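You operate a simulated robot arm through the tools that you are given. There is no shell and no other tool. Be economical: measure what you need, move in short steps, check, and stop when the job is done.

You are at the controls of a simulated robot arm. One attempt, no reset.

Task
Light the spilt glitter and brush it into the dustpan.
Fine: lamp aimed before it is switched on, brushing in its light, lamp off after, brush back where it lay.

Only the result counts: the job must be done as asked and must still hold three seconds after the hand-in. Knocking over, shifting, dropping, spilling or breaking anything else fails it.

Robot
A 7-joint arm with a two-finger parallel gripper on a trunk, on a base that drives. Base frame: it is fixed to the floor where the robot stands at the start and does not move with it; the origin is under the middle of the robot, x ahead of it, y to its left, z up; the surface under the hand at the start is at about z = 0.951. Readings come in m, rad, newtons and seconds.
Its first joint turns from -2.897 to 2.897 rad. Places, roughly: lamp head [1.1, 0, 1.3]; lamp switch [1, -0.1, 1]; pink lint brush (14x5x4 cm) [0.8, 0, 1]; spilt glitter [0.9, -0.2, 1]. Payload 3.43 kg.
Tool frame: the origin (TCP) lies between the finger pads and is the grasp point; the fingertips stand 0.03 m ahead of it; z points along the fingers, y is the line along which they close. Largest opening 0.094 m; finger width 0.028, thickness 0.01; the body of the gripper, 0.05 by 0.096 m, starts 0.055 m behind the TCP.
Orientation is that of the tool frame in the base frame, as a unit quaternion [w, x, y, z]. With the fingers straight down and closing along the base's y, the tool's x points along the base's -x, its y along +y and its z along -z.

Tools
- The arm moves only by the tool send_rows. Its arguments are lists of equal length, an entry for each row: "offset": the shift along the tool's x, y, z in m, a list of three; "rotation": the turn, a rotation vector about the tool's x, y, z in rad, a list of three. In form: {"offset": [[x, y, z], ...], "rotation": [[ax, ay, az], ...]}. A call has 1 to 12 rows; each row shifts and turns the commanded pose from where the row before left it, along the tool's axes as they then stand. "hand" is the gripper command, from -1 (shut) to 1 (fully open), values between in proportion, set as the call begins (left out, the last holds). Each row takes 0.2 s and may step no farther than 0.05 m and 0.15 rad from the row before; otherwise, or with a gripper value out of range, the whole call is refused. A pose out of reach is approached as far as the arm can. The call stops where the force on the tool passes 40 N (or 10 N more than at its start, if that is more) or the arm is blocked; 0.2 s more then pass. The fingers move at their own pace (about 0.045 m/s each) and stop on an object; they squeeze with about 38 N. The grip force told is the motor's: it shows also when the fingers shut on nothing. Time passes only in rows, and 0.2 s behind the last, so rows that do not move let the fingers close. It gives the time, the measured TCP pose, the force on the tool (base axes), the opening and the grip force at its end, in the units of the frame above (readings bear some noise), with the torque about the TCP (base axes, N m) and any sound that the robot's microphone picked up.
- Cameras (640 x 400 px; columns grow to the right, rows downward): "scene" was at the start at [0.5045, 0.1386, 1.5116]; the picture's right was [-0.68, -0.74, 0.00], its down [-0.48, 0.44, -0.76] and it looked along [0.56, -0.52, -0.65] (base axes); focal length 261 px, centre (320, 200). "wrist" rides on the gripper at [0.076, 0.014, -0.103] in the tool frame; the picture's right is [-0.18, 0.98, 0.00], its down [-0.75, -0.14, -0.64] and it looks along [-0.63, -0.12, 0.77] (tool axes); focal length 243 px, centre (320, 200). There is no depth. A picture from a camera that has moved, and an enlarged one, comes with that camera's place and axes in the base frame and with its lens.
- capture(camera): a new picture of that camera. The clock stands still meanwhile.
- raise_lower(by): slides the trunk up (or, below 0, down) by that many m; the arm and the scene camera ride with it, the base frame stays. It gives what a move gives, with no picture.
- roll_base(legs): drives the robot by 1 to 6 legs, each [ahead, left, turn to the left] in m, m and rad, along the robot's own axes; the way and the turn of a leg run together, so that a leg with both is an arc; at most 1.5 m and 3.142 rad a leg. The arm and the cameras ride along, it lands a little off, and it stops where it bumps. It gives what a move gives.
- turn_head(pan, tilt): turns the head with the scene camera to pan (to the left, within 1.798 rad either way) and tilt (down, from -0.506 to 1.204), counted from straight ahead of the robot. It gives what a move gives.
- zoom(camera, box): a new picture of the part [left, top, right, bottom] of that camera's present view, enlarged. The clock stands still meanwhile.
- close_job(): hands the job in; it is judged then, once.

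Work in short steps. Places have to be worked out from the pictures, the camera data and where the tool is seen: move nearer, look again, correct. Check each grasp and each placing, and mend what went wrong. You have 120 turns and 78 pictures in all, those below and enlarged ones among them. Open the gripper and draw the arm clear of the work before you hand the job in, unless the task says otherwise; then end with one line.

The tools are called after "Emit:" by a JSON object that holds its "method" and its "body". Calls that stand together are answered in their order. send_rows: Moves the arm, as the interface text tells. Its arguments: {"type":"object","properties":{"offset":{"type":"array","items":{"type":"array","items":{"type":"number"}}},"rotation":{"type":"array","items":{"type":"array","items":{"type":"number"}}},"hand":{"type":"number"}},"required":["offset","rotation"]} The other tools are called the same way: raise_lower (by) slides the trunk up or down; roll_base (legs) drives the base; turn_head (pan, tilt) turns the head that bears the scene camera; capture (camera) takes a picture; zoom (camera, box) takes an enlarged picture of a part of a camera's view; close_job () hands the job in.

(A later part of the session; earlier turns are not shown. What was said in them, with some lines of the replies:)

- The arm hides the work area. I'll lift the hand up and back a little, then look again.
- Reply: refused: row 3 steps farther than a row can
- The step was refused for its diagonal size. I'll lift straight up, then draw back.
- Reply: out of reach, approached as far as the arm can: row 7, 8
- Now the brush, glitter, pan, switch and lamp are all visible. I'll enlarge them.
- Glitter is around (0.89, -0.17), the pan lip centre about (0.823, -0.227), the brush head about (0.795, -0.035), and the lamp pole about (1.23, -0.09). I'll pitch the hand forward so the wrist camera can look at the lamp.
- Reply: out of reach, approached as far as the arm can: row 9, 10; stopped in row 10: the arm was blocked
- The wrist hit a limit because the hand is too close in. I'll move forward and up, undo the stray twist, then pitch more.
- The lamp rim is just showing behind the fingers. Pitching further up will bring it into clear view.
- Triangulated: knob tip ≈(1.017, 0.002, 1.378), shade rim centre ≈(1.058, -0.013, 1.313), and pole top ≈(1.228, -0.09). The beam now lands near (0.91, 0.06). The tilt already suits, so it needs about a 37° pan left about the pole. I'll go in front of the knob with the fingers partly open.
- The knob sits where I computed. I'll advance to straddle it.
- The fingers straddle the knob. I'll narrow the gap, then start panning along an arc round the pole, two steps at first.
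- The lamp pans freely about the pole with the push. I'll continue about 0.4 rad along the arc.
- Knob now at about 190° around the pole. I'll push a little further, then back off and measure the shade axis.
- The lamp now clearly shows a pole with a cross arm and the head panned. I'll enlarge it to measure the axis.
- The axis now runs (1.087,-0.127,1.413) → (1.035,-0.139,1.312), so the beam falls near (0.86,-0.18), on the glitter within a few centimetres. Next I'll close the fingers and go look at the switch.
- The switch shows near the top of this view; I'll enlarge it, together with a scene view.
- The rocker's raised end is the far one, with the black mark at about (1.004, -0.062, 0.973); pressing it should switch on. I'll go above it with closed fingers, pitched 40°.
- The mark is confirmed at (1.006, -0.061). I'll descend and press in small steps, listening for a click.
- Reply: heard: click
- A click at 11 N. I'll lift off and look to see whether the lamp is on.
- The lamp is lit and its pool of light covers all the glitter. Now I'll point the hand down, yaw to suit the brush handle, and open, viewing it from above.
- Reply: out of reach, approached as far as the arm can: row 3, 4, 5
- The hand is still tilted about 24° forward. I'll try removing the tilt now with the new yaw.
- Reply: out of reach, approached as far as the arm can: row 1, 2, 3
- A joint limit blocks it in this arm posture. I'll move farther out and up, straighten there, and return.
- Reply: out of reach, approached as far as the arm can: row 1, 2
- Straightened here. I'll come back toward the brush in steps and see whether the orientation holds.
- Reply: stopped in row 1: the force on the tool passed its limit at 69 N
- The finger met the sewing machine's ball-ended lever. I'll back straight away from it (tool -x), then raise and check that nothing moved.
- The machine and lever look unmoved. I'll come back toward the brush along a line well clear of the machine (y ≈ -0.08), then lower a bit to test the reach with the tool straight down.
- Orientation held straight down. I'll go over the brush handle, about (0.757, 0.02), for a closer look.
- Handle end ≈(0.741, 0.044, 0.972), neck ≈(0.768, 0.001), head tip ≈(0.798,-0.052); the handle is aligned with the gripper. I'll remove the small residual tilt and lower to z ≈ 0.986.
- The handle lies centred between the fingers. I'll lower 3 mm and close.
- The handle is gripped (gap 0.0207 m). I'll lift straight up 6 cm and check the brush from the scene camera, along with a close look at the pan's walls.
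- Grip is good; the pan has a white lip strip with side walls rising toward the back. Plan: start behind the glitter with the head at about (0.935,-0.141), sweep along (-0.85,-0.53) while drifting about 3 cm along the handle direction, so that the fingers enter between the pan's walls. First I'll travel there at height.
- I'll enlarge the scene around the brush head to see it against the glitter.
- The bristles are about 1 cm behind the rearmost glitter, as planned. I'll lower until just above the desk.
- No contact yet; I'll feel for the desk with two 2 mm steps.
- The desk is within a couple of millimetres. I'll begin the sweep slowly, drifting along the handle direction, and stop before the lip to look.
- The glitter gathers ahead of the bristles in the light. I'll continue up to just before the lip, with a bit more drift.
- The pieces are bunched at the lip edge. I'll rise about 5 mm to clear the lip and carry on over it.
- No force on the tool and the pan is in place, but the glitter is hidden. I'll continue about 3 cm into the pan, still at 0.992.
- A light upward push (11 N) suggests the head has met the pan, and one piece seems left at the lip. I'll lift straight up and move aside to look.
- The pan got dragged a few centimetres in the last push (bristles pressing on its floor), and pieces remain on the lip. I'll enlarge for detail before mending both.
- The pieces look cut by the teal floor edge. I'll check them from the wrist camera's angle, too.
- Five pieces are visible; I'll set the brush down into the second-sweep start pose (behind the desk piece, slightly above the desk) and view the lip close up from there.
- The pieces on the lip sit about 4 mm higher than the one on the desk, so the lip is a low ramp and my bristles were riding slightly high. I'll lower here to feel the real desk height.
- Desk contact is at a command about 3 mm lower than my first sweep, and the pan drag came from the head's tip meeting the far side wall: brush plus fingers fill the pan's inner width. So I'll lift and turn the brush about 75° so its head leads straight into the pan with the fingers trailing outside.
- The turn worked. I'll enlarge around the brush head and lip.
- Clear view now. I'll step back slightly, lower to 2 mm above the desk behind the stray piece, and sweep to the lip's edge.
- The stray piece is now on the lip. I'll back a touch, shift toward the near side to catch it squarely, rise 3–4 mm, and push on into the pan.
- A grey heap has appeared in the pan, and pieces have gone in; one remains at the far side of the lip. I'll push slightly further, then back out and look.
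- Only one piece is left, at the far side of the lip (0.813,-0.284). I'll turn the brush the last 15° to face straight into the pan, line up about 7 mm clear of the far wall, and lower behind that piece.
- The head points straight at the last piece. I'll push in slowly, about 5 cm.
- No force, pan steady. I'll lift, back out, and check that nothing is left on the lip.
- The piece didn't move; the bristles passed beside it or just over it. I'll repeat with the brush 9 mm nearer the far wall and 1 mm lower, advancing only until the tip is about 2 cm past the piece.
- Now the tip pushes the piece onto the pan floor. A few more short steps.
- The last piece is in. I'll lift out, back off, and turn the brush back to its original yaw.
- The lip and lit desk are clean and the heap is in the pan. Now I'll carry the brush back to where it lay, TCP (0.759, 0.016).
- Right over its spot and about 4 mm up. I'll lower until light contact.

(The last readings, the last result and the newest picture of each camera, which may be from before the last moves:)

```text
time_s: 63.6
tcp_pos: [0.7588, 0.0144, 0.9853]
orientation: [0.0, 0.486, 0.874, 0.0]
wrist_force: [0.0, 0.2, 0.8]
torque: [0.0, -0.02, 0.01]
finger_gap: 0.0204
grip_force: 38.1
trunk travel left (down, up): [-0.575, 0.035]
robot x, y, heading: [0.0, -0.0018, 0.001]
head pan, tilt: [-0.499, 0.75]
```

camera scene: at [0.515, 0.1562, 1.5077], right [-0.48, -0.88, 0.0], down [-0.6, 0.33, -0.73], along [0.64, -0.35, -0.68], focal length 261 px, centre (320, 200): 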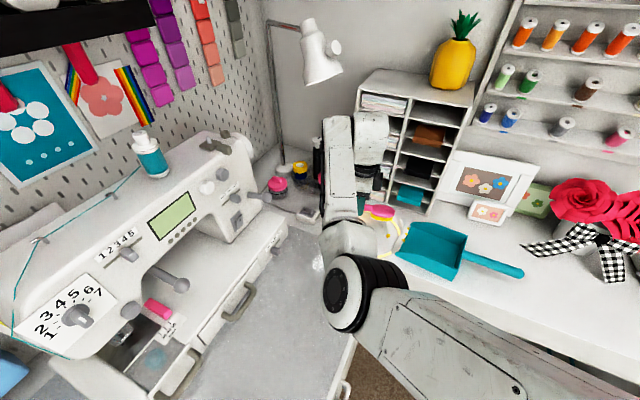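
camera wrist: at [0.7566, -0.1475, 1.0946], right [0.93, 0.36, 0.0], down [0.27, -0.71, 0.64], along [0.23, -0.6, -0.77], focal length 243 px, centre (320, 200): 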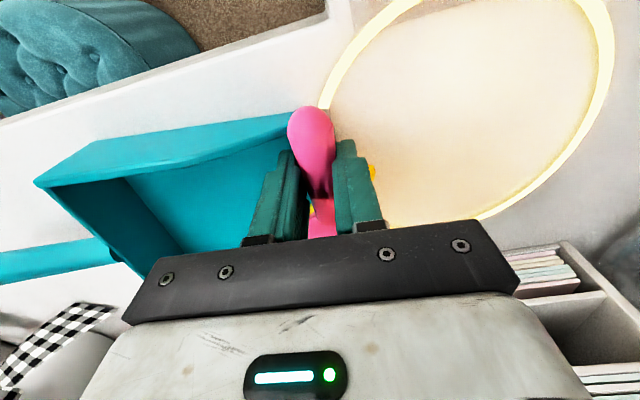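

At resting height, just touching. I'll lower one more millimetre, open, and lift off.

Emit:
{"method": "send_rows", "body": {"offset": [[0, 0, 0.001], [0, 0, 0]], "rotation": [[0, 0, 0], [0, 0, 0]]}}

Emit:
{"method": "send_rows", "body": {"offset": [[0, 0, 0], [0, 0, 0], [0, 0, 0], [0, 0, 0], [0, 0, -0.03], [0, 0, -0.04], [0, 0, -0.04]], "rotation": [[0, 0, 0], [0, 0, 0], [0, 0, 0], [0, 0, 0], [0, 0, 0], [0, 0, 0], [0, 0, 0]], "hand": 1}}

Emit:
{"method": "capture", "body": {"camera": "wrist"}}

```text
time_s: 64.2
tcp_pos: [0.7592, 0.0151, 0.9862]
orientation: [0.0, 0.487, 0.873, 0.0]
wrist_force: [-2.9, -0.7, 16.5]
torque: [-0.49, -0.26, -0.05]
finger_gap: 0.0205
grip_force: 38.0
trunk travel left (down, up): [-0.575, 0.035]
robot x, y, heading: [-0.0015, -0.0009, -0.004]
head pan, tilt: [-0.499, 0.75]
```

```text
time_s: 65.8
tcp_pos: [0.7595, 0.0156, 1.094]
orientation: [0.001, 0.486, 0.874, 0.0]
wrist_force: [0.2, -0.3, -0.7]
torque: [0.01, -0.01, -0.01]
finger_gap: 0.0942
grip_force: 0.1
trunk travel left (down, up): [-0.575, 0.035]
robot x, y, heading: [-0.0002, -0.0035, 0.002]
head pan, tilt: [-0.499, 0.75]
```

```text
8 pictures are left
camera wrist: at [0.7316, 0.088, 1.1982], right [0.93, 0.36, 0.0], down [0.28, -0.72, 0.64], along [0.23, -0.6, -0.77], focal length 243 px, centre (320, 200)
```

wrist: 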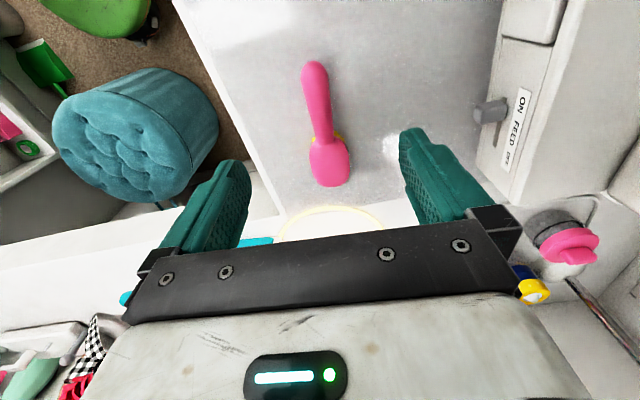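

The brush lies exactly where it was. The pan was dragged about 2.8 cm along (-0.86,-0.52) earlier, and I want to put it back. I'll move high above its handle, about (0.625,-0.355), and see whether the arm holds a vertical pose there.

Emit:
{"method": "send_rows", "body": {"offset": [[-0.0306, -0.0387, 0], [-0.0306, -0.0387, 0], [-0.0306, -0.0387, 0], [-0.0306, -0.0387, 0], [-0.0306, -0.0387, 0], [-0.0306, -0.0387, 0], [-0.0306, -0.0387, 0], [-0.0306, -0.0387, 0]], "rotation": [[0, 0, 0], [0, 0, 0], [0, 0, 0], [0, 0, 0], [0, 0, 0], [0, 0, 0], [0, 0, 0], [0, 0, 0]]}}

Emit:
{"method": "send_rows", "body": {"offset": [[0, 0, 0], [0, 0, 0], [0, 0, 0], [0, 0, 0], [0, 0, 0], [0, 0, 0], [0, 0, 0], [0, 0, 0], [0, 0, 0], [0, 0, 0], [0, 0, 0]], "rotation": [[0, 0, 0.1426], [0, 0, 0.1426], [0, 0, 0.1426], [0, 0, 0.1426], [0, 0, 0.1426], [0, 0, 0.1426], [0, 0, 0.1426], [0, 0, 0.1426], [0, 0, 0.1426], [0, 0, 0.1426], [0, 0, 0.143]]}}

Emit:
{"method": "capture", "body": {"camera": "wrist"}}

```text
time_s: 67.6
tcp_pos: [0.623, -0.3585, 1.0933]
orientation: [-0.001, 0.485, 0.874, 0.0]
wrist_force: [-0.1, 0.1, 0.3]
torque: [-0.03, -0.02, 0.03]
finger_gap: 0.094
grip_force: 0.1
trunk travel left (down, up): [-0.575, 0.035]
robot x, y, heading: [-0.0012, -0.0006, -0.002]
head pan, tilt: [-0.499, 0.75]
```

```text
time_s: 70.0
tcp_pos: [0.6256, -0.355, 1.0952]
orientation: [-0.001, 0.962, 0.273, 0.0]
wrist_force: [0.0, 0.2, 0.6]
torque: [0.0, -0.01, 0.0]
finger_gap: 0.0938
grip_force: 0.2
trunk travel left (down, up): [-0.575, 0.035]
robot x, y, heading: [-0.0003, 0.0005, 0.002]
head pan, tilt: [-0.499, 0.75]
```

```text
7 pictures are left
camera wrist: at [0.6977, -0.3281, 1.1967], right [0.36, -0.93, 0.0], down [-0.72, -0.28, 0.64], along [-0.6, -0.23, -0.77], focal length 243 px, centre (320, 200)
```

wrist: 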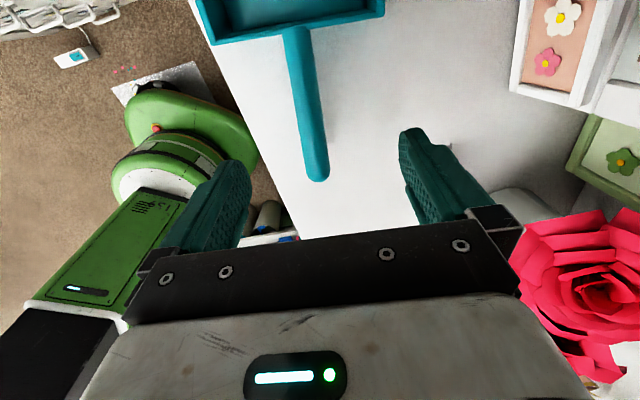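

Vertical pose is held and the handle is well in view: end ≈(0.573,-0.374,1.0), base ≈(0.672,-0.319). I'll shift 9 mm to centre on it and descend around it.

Emit:
{"method": "send_rows", "body": {"offset": [[0, -0.009, 0], [0, 0, 0.04], [0, 0, 0.04], [0, 0, 0.015]], "rotation": [[0, 0, 0], [0, 0, 0], [0, 0, 0], [0, 0, 0]]}}

Emit:
{"method": "capture", "body": {"camera": "wrist"}}

```text
time_s: 71.0
tcp_pos: [0.6204, -0.348, 0.9991]
orientation: [0.0, 0.961, 0.275, 0.001]
wrist_force: [0.1, 0.9, -0.4]
torque: [0.0, 0.02, 0.01]
finger_gap: 0.0942
grip_force: 0.0
trunk travel left (down, up): [-0.575, 0.035]
robot x, y, heading: [0.0034, -0.0011, 0.002]
head pan, tilt: [-0.499, 0.75]
```

```text
6 pictures are left
camera wrist: at [0.6915, -0.3205, 1.1013], right [0.36, -0.93, 0.0], down [-0.72, -0.28, 0.64], along [-0.6, -0.23, -0.77], focal length 243 px, centre (320, 200)
```

wrist: 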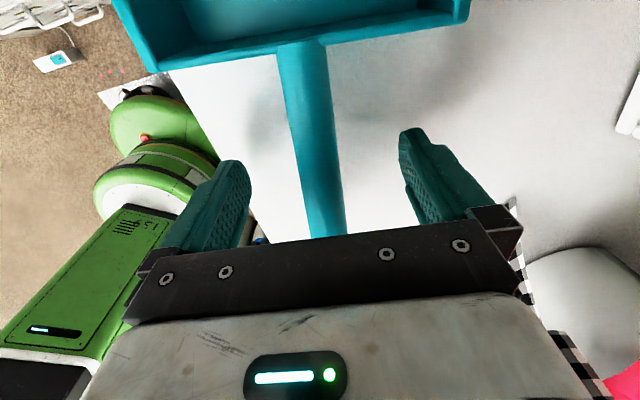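

The handle is centred between the fingers. I'll close, and then slide the pan back 2.8 cm slowly along its axis.

Emit:
{"method": "send_rows", "body": {"offset": [[0, 0, 0], [0, 0, 0], [0, 0, 0], [0, 0, 0], [0, 0, 0]], "rotation": [[0, 0, 0], [0, 0, 0], [0, 0, 0], [0, 0, 0], [0, 0, 0]], "hand": -1}}

Emit:
{"method": "send_rows", "body": {"offset": [[0.005, 0, 0], [0.006, 0, 0], [0.006, 0, 0], [0.006, 0, 0], [0.005, 0, 0], [0, 0, 0]], "rotation": [[0, 0, 0], [0, 0, 0], [0, 0, 0], [0, 0, 0], [0, 0, 0], [0, 0, 0]]}}

Emit:
{"method": "capture", "body": {"camera": "scene"}}

```text
time_s: 72.2
tcp_pos: [0.62, -0.3484, 0.9982]
orientation: [0.0, 0.962, 0.274, 0.001]
wrist_force: [0.4, -0.7, 0.2]
torque: [0.04, -0.06, -0.09]
finger_gap: 0.0254
grip_force: 34.5
trunk travel left (down, up): [-0.575, 0.035]
robot x, y, heading: [-0.0019, -0.0022, -0.0]
head pan, tilt: [-0.499, 0.75]
```

```text
time_s: 73.6
tcp_pos: [0.6436, -0.3344, 0.9989]
orientation: [0.0, 0.962, 0.274, 0.002]
wrist_force: [-1.0, 0.6, 0.9]
torque: [-0.01, 0.02, -0.08]
finger_gap: 0.0256
grip_force: 37.9
trunk travel left (down, up): [-0.575, 0.035]
robot x, y, heading: [-0.0025, -0.0014, 0.001]
head pan, tilt: [-0.499, 0.75]
```

```text
5 pictures are left
camera scene: at [0.5149, 0.1561, 1.5077], right [-0.48, -0.88, 0.0], down [-0.6, 0.33, -0.73], along [0.64, -0.35, -0.68], focal length 261 px, centre (320, 200)
```

scene: 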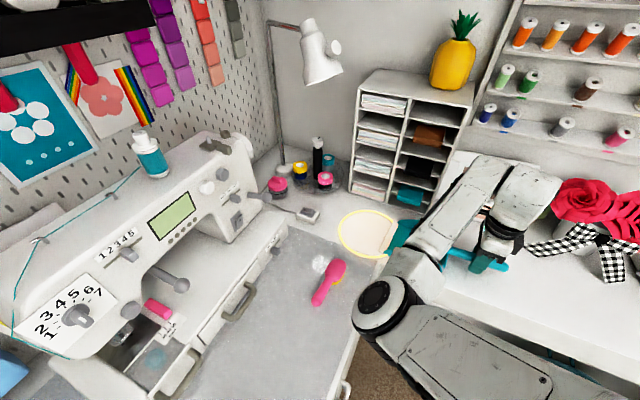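

The pan lip is back near (395,221)–(382,250) px, its original place, and the brush is also where it started. I'll release the handle and lift.

Emit:
{"method": "send_rows", "body": {"offset": [[0, 0, 0], [0, 0, 0], [0, 0, 0], [0, 0, 0], [0, 0, -0.04], [0, 0, -0.04], [0, 0, -0.04]], "rotation": [[0, 0, 0], [0, 0, 0], [0, 0, 0], [0, 0, 0], [0, 0, 0], [0, 0, 0], [0, 0, 0]], "hand": 1}}

Emit:
{"method": "send_rows", "body": {"offset": [[0, 0, 0], [0, 0, 0], [0, 0, 0], [0, 0, 0], [0, 0, 0], [0, 0, 0], [0, 0, 0], [0, 0, 0], [0, 0, 0], [0, 0, 0], [0, 0, 0]], "rotation": [[0, 0, -0.1426], [0, 0, -0.1426], [0, 0, -0.1426], [0, 0, -0.1426], [0, 0, -0.1426], [0, 0, -0.1426], [0, 0, -0.1426], [0, 0, -0.1426], [0, 0, -0.1426], [0, 0, -0.1426], [0, 0, -0.143]], "hand": -1}}

```text
time_s: 75.2
tcp_pos: [0.6453, -0.3376, 1.1235]
orientation: [-0.001, 0.962, 0.274, 0.0]
wrist_force: [-0.1, -0.8, 0.7]
torque: [-0.01, 0.0, 0.0]
finger_gap: 0.0939
grip_force: 0.1
trunk travel left (down, up): [-0.575, 0.035]
robot x, y, heading: [-0.0006, -0.0011, -0.0]
head pan, tilt: [-0.499, 0.75]
```

```text
time_s: 77.6
tcp_pos: [0.6441, -0.3323, 1.1186]
orientation: [0.0, 0.485, 0.874, 0.001]
wrist_force: [-0.4, -0.2, 0.0]
torque: [-0.01, 0.05, 0.01]
finger_gap: 0.0
grip_force: 33.3
trunk travel left (down, up): [-0.575, 0.035]
robot x, y, heading: [0.0019, 0.0001, -0.001]
head pan, tilt: [-0.499, 0.75]
```

Now to switch off. I'll fly to the spot above the lit area, (0.82,-0.08,1.15), with fingers closed, then unyaw and pitch 40° as for switching on.

Emit:
{"method": "send_rows", "body": {"offset": [[0.0177, 0.0405, -0.004], [0.0177, 0.0405, -0.004], [0.0177, 0.0405, -0.004], [0.0177, 0.0405, -0.004], [0.0177, 0.0405, -0.004], [0.0177, 0.0405, -0.004], [0.0177, 0.0405, -0.004]], "rotation": [[0, 0, 0], [0, 0, 0], [0, 0, 0], [0, 0, 0], [0, 0, 0], [0, 0, 0], [0, 0, 0]]}}

Emit:
{"method": "send_rows", "body": {"offset": [[0, 0, 0], [0, 0, 0], [0, 0, 0], [0, 0, 0], [0, 0, 0], [0, 0, 0], [0, 0, 0], [0, 0, 0], [0, 0, 0], [0, 0, 0], [0, 0, 0], [0, 0, 0]], "rotation": [[0, 0, -0.1446], [0, 0, -0.1446], [0, 0, -0.1446], [0, 0, -0.1446], [0, 0, -0.1446], [0, 0, -0.1446], [0, 0, -0.1446], [0, -0.14, 0], [0, -0.14, 0], [0, -0.14, 0], [0, -0.14, 0], [0, -0.138, 0]]}}

```text
time_s: 79.2
tcp_pos: [0.818, -0.0772, 1.1498]
orientation: [0.0, 0.487, 0.873, 0.001]
wrist_force: [-0.9, -0.9, 0.2]
torque: [0.0, 0.02, 0.01]
finger_gap: 0.0
grip_force: 32.3
trunk travel left (down, up): [-0.575, 0.035]
robot x, y, heading: [0.0038, -0.0014, 0.006]
head pan, tilt: [-0.499, 0.75]
```

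```text
time_s: 81.8
tcp_pos: [0.8199, -0.078, 1.1489]
orientation: [0.343, 0.002, 0.939, 0.0]
wrist_force: [0.2, -0.4, -1.1]
torque: [-0.01, 0.02, -0.03]
finger_gap: 0.0001
grip_force: 32.5
trunk travel left (down, up): [-0.575, 0.035]
robot x, y, heading: [0.0026, 0.0008, -0.001]
head pan, tilt: [-0.499, 0.75]
```

Same posture as before is reached. I'll enlarge the switch from the wrist to place the press.

Emit:
{"method": "zoom", "body": {"camera": "wrist", "box": [280, 40, 376, 100]}}

```text
6.67 times, centred on (328, 70) of wrist
camera zoom: at [0.6959, -0.0635, 1.1772], right [0.14, 0.98, 0.12], down [0.16, -0.14, 0.98], along [0.98, -0.12, -0.18], focal length 1618 px, centre (267, 1067)
```

zoom: 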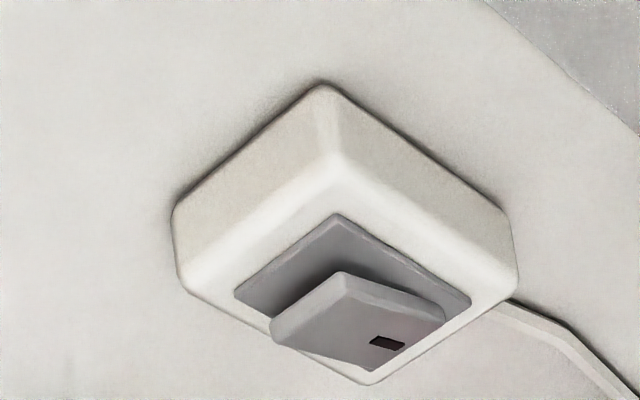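

The near end of the rocker is now raised, at about (0.976,-0.072,0.98). I'll go above it, then press.

Emit:
{"method": "send_rows", "body": {"offset": [[-0.0131, 0.0018, 0.0433], [-0.0131, 0.0018, 0.0433], [-0.0131, 0.0018, 0.0433], [-0.0131, 0.0018, 0.0433], [0.0212, 0, 0.0253]], "rotation": [[0, 0, 0], [0, 0, 0], [0, 0, 0], [0, 0, 0], [0, 0, 0]]}}

Emit:
{"method": "send_rows", "body": {"offset": [[0.0032, 0, 0.0038], [0.0032, 0, 0.0038], [0.0026, 0, 0.0031]], "rotation": [[0, 0, 0], [0, 0, 0], [0, 0, 0]]}}

```text
time_s: 83.0
tcp_pos: [0.9735, -0.0745, 1.0174]
orientation: [0.343, 0.002, 0.939, -0.001]
wrist_force: [0.3, -0.3, -0.2]
torque: [0.01, 0.0, 0.01]
finger_gap: 0.0
grip_force: 32.8
trunk travel left (down, up): [-0.575, 0.035]
robot x, y, heading: [0.0004, 0.0022, -0.002]
head pan, tilt: [-0.499, 0.75]
```

```text
time_s: 83.8
tcp_pos: [0.9722, -0.0736, 1.0082]
orientation: [0.348, 0.002, 0.938, -0.001]
wrist_force: [-16.1, -0.3, 31.4]
torque: [0.29, 0.14, 0.14]
finger_gap: 0.0
grip_force: 32.8
trunk travel left (down, up): [-0.575, 0.035]
robot x, y, heading: [-0.0027, -0.0, -0.001]
head pan, tilt: [-0.499, 0.75]
heard: click
```

Click heard. I'll lift off, draw back clear, and check the scene.

Emit:
{"method": "send_rows", "body": {"offset": [[-0.0257, 0, -0.0306], [-0.0257, 0, -0.0306], [0.03, 0, -0.035], [0.03, 0, -0.035], [0.03, 0, -0.035], [0.03, 0, -0.035], [0, -0.04, 0], [0, -0.04, 0], [0, -0.04, 0]], "rotation": [[0, 0, 0], [0, 0, 0], [0, 0, 0], [0, 0, 0], [0, 0, 0], [0, 0, 0], [0, 0, 0], [0, 0, 0], [0, 0, 0]], "hand": 1}}

Emit:
{"method": "capture", "body": {"camera": "scene"}}

```text
time_s: 85.8
tcp_pos: [0.7843, -0.1853, 1.1121]
orientation: [0.344, 0.001, 0.939, 0.0]
wrist_force: [-0.5, 0.2, 0.5]
torque: [-0.02, 0.0, 0.0]
finger_gap: 0.0938
grip_force: 0.1
trunk travel left (down, up): [-0.575, 0.035]
robot x, y, heading: [-0.0023, 0.001, -0.002]
head pan, tilt: [-0.499, 0.75]
```

```text
3 pictures are left
camera scene: at [0.5148, 0.1564, 1.5077], right [-0.48, -0.88, 0.0], down [-0.6, 0.33, -0.73], along [0.64, -0.35, -0.68], focal length 261 px, centre (320, 200)
```

scene: 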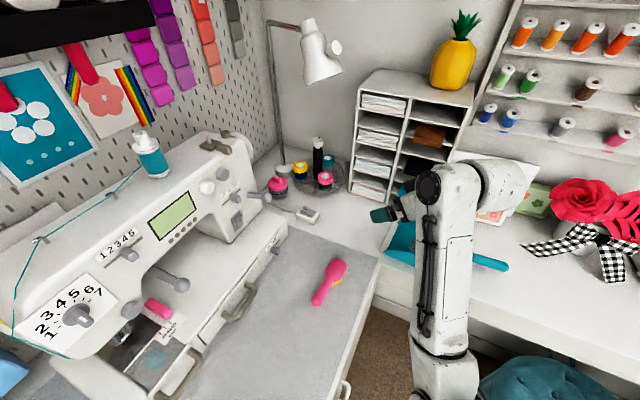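

The lamp is off, the brush is in place, and the switch box hasn't moved. I'll raise the arm clear and take a last look at the pan.

Emit:
{"method": "send_rows", "body": {"offset": [[-0.0257, 0, -0.0306], [-0.0257, 0, -0.0306], [-0.0257, 0, -0.0306], [0, 0.045, 0], [0, 0.045, 0], [0, 0.045, 0], [0, 0.045, 0]], "rotation": [[0, 0, 0], [0, 0, 0], [0, 0, 0], [0, 0, 0], [0, 0, 0], [0, 0, 0], [0, 0, 0]]}}

Emit:
{"method": "zoom", "body": {"camera": "scene", "box": [290, 190, 482, 310]}}

```text
time_s: 87.4
tcp_pos: [0.7909, -0.0054, 1.2307]
orientation: [0.342, 0.003, 0.94, -0.001]
wrist_force: [0.7, 0.1, 0.1]
torque: [0.02, -0.02, -0.01]
finger_gap: 0.0937
grip_force: 0.2
trunk travel left (down, up): [-0.575, 0.035]
robot x, y, heading: [0.0031, 0.0005, -0.005]
head pan, tilt: [-0.499, 0.75]
```

```text
3.33 times, centred on (386, 250) of scene
camera zoom: at [0.5149, 0.1559, 1.5077], right [-0.48, -0.88, 0.0], down [-0.6, 0.33, -0.73], along [0.64, -0.35, -0.68], focal length 870 px, centre (100, 33)
```

zoom: 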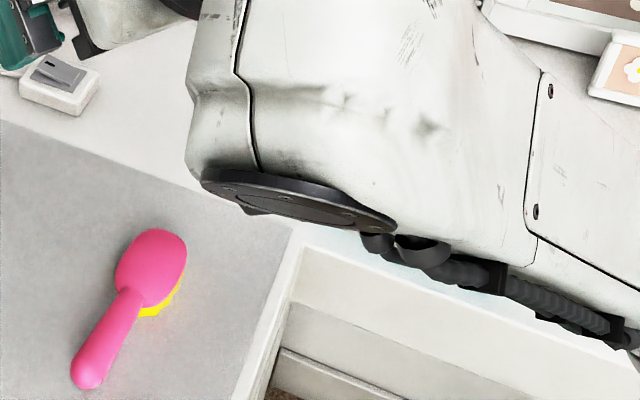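

The elbow hides the pan, so I'll shift to a pose where it is visible and still well clear.

Emit:
{"method": "send_rows", "body": {"offset": [[-0.003, -0.02, 0.033], [-0.003, -0.02, 0.033], [-0.003, -0.02, 0.033]], "rotation": [[0, 0, 0], [0, 0, 0], [0, 0, 0]]}}

Emit:
{"method": "zoom", "body": {"camera": "scene", "box": [290, 190, 482, 310]}}

```text
time_s: 88.2
tcp_pos: [0.8595, -0.0694, 1.1596]
orientation: [0.342, 0.003, 0.94, -0.002]
wrist_force: [0.0, -0.6, 0.0]
torque: [0.0, -0.01, 0.03]
finger_gap: 0.0939
grip_force: 0.0
trunk travel left (down, up): [-0.575, 0.035]
robot x, y, heading: [0.001, -0.0012, 0.002]
head pan, tilt: [-0.499, 0.75]
```

```text
3.33 times, centred on (386, 250) of scene
camera zoom: at [0.5149, 0.1561, 1.5077], right [-0.48, -0.88, 0.0], down [-0.6, 0.33, -0.73], along [0.64, -0.35, -0.68], focal length 870 px, centre (100, 33)
```

zoom: 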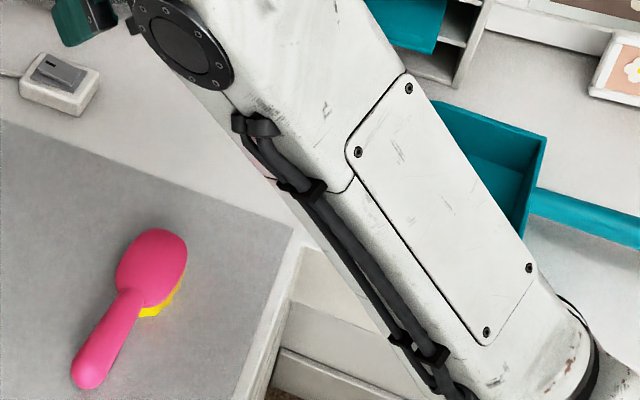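

The pan's back corner matches its original position within a few millimetres. The gripper is open and clear, the lamp is off and the brush is in its place, so I'm handing in.

Emit:
{"method": "close_job", "body": {}}

```text
The job is handed in.
```

The glitter is in the dustpan: I aimed the lamp, switched it on, brushed in its light, put the brush back where it lay and switched the lamp off. The pan got dragged about 3 cm during the first sweep, and I slid it back to within a few millimetres; a finger also bumped the sewing machine's lever hard once, but nothing looked moved. My last clear view of the pan's lip and floor was before I slid it back.
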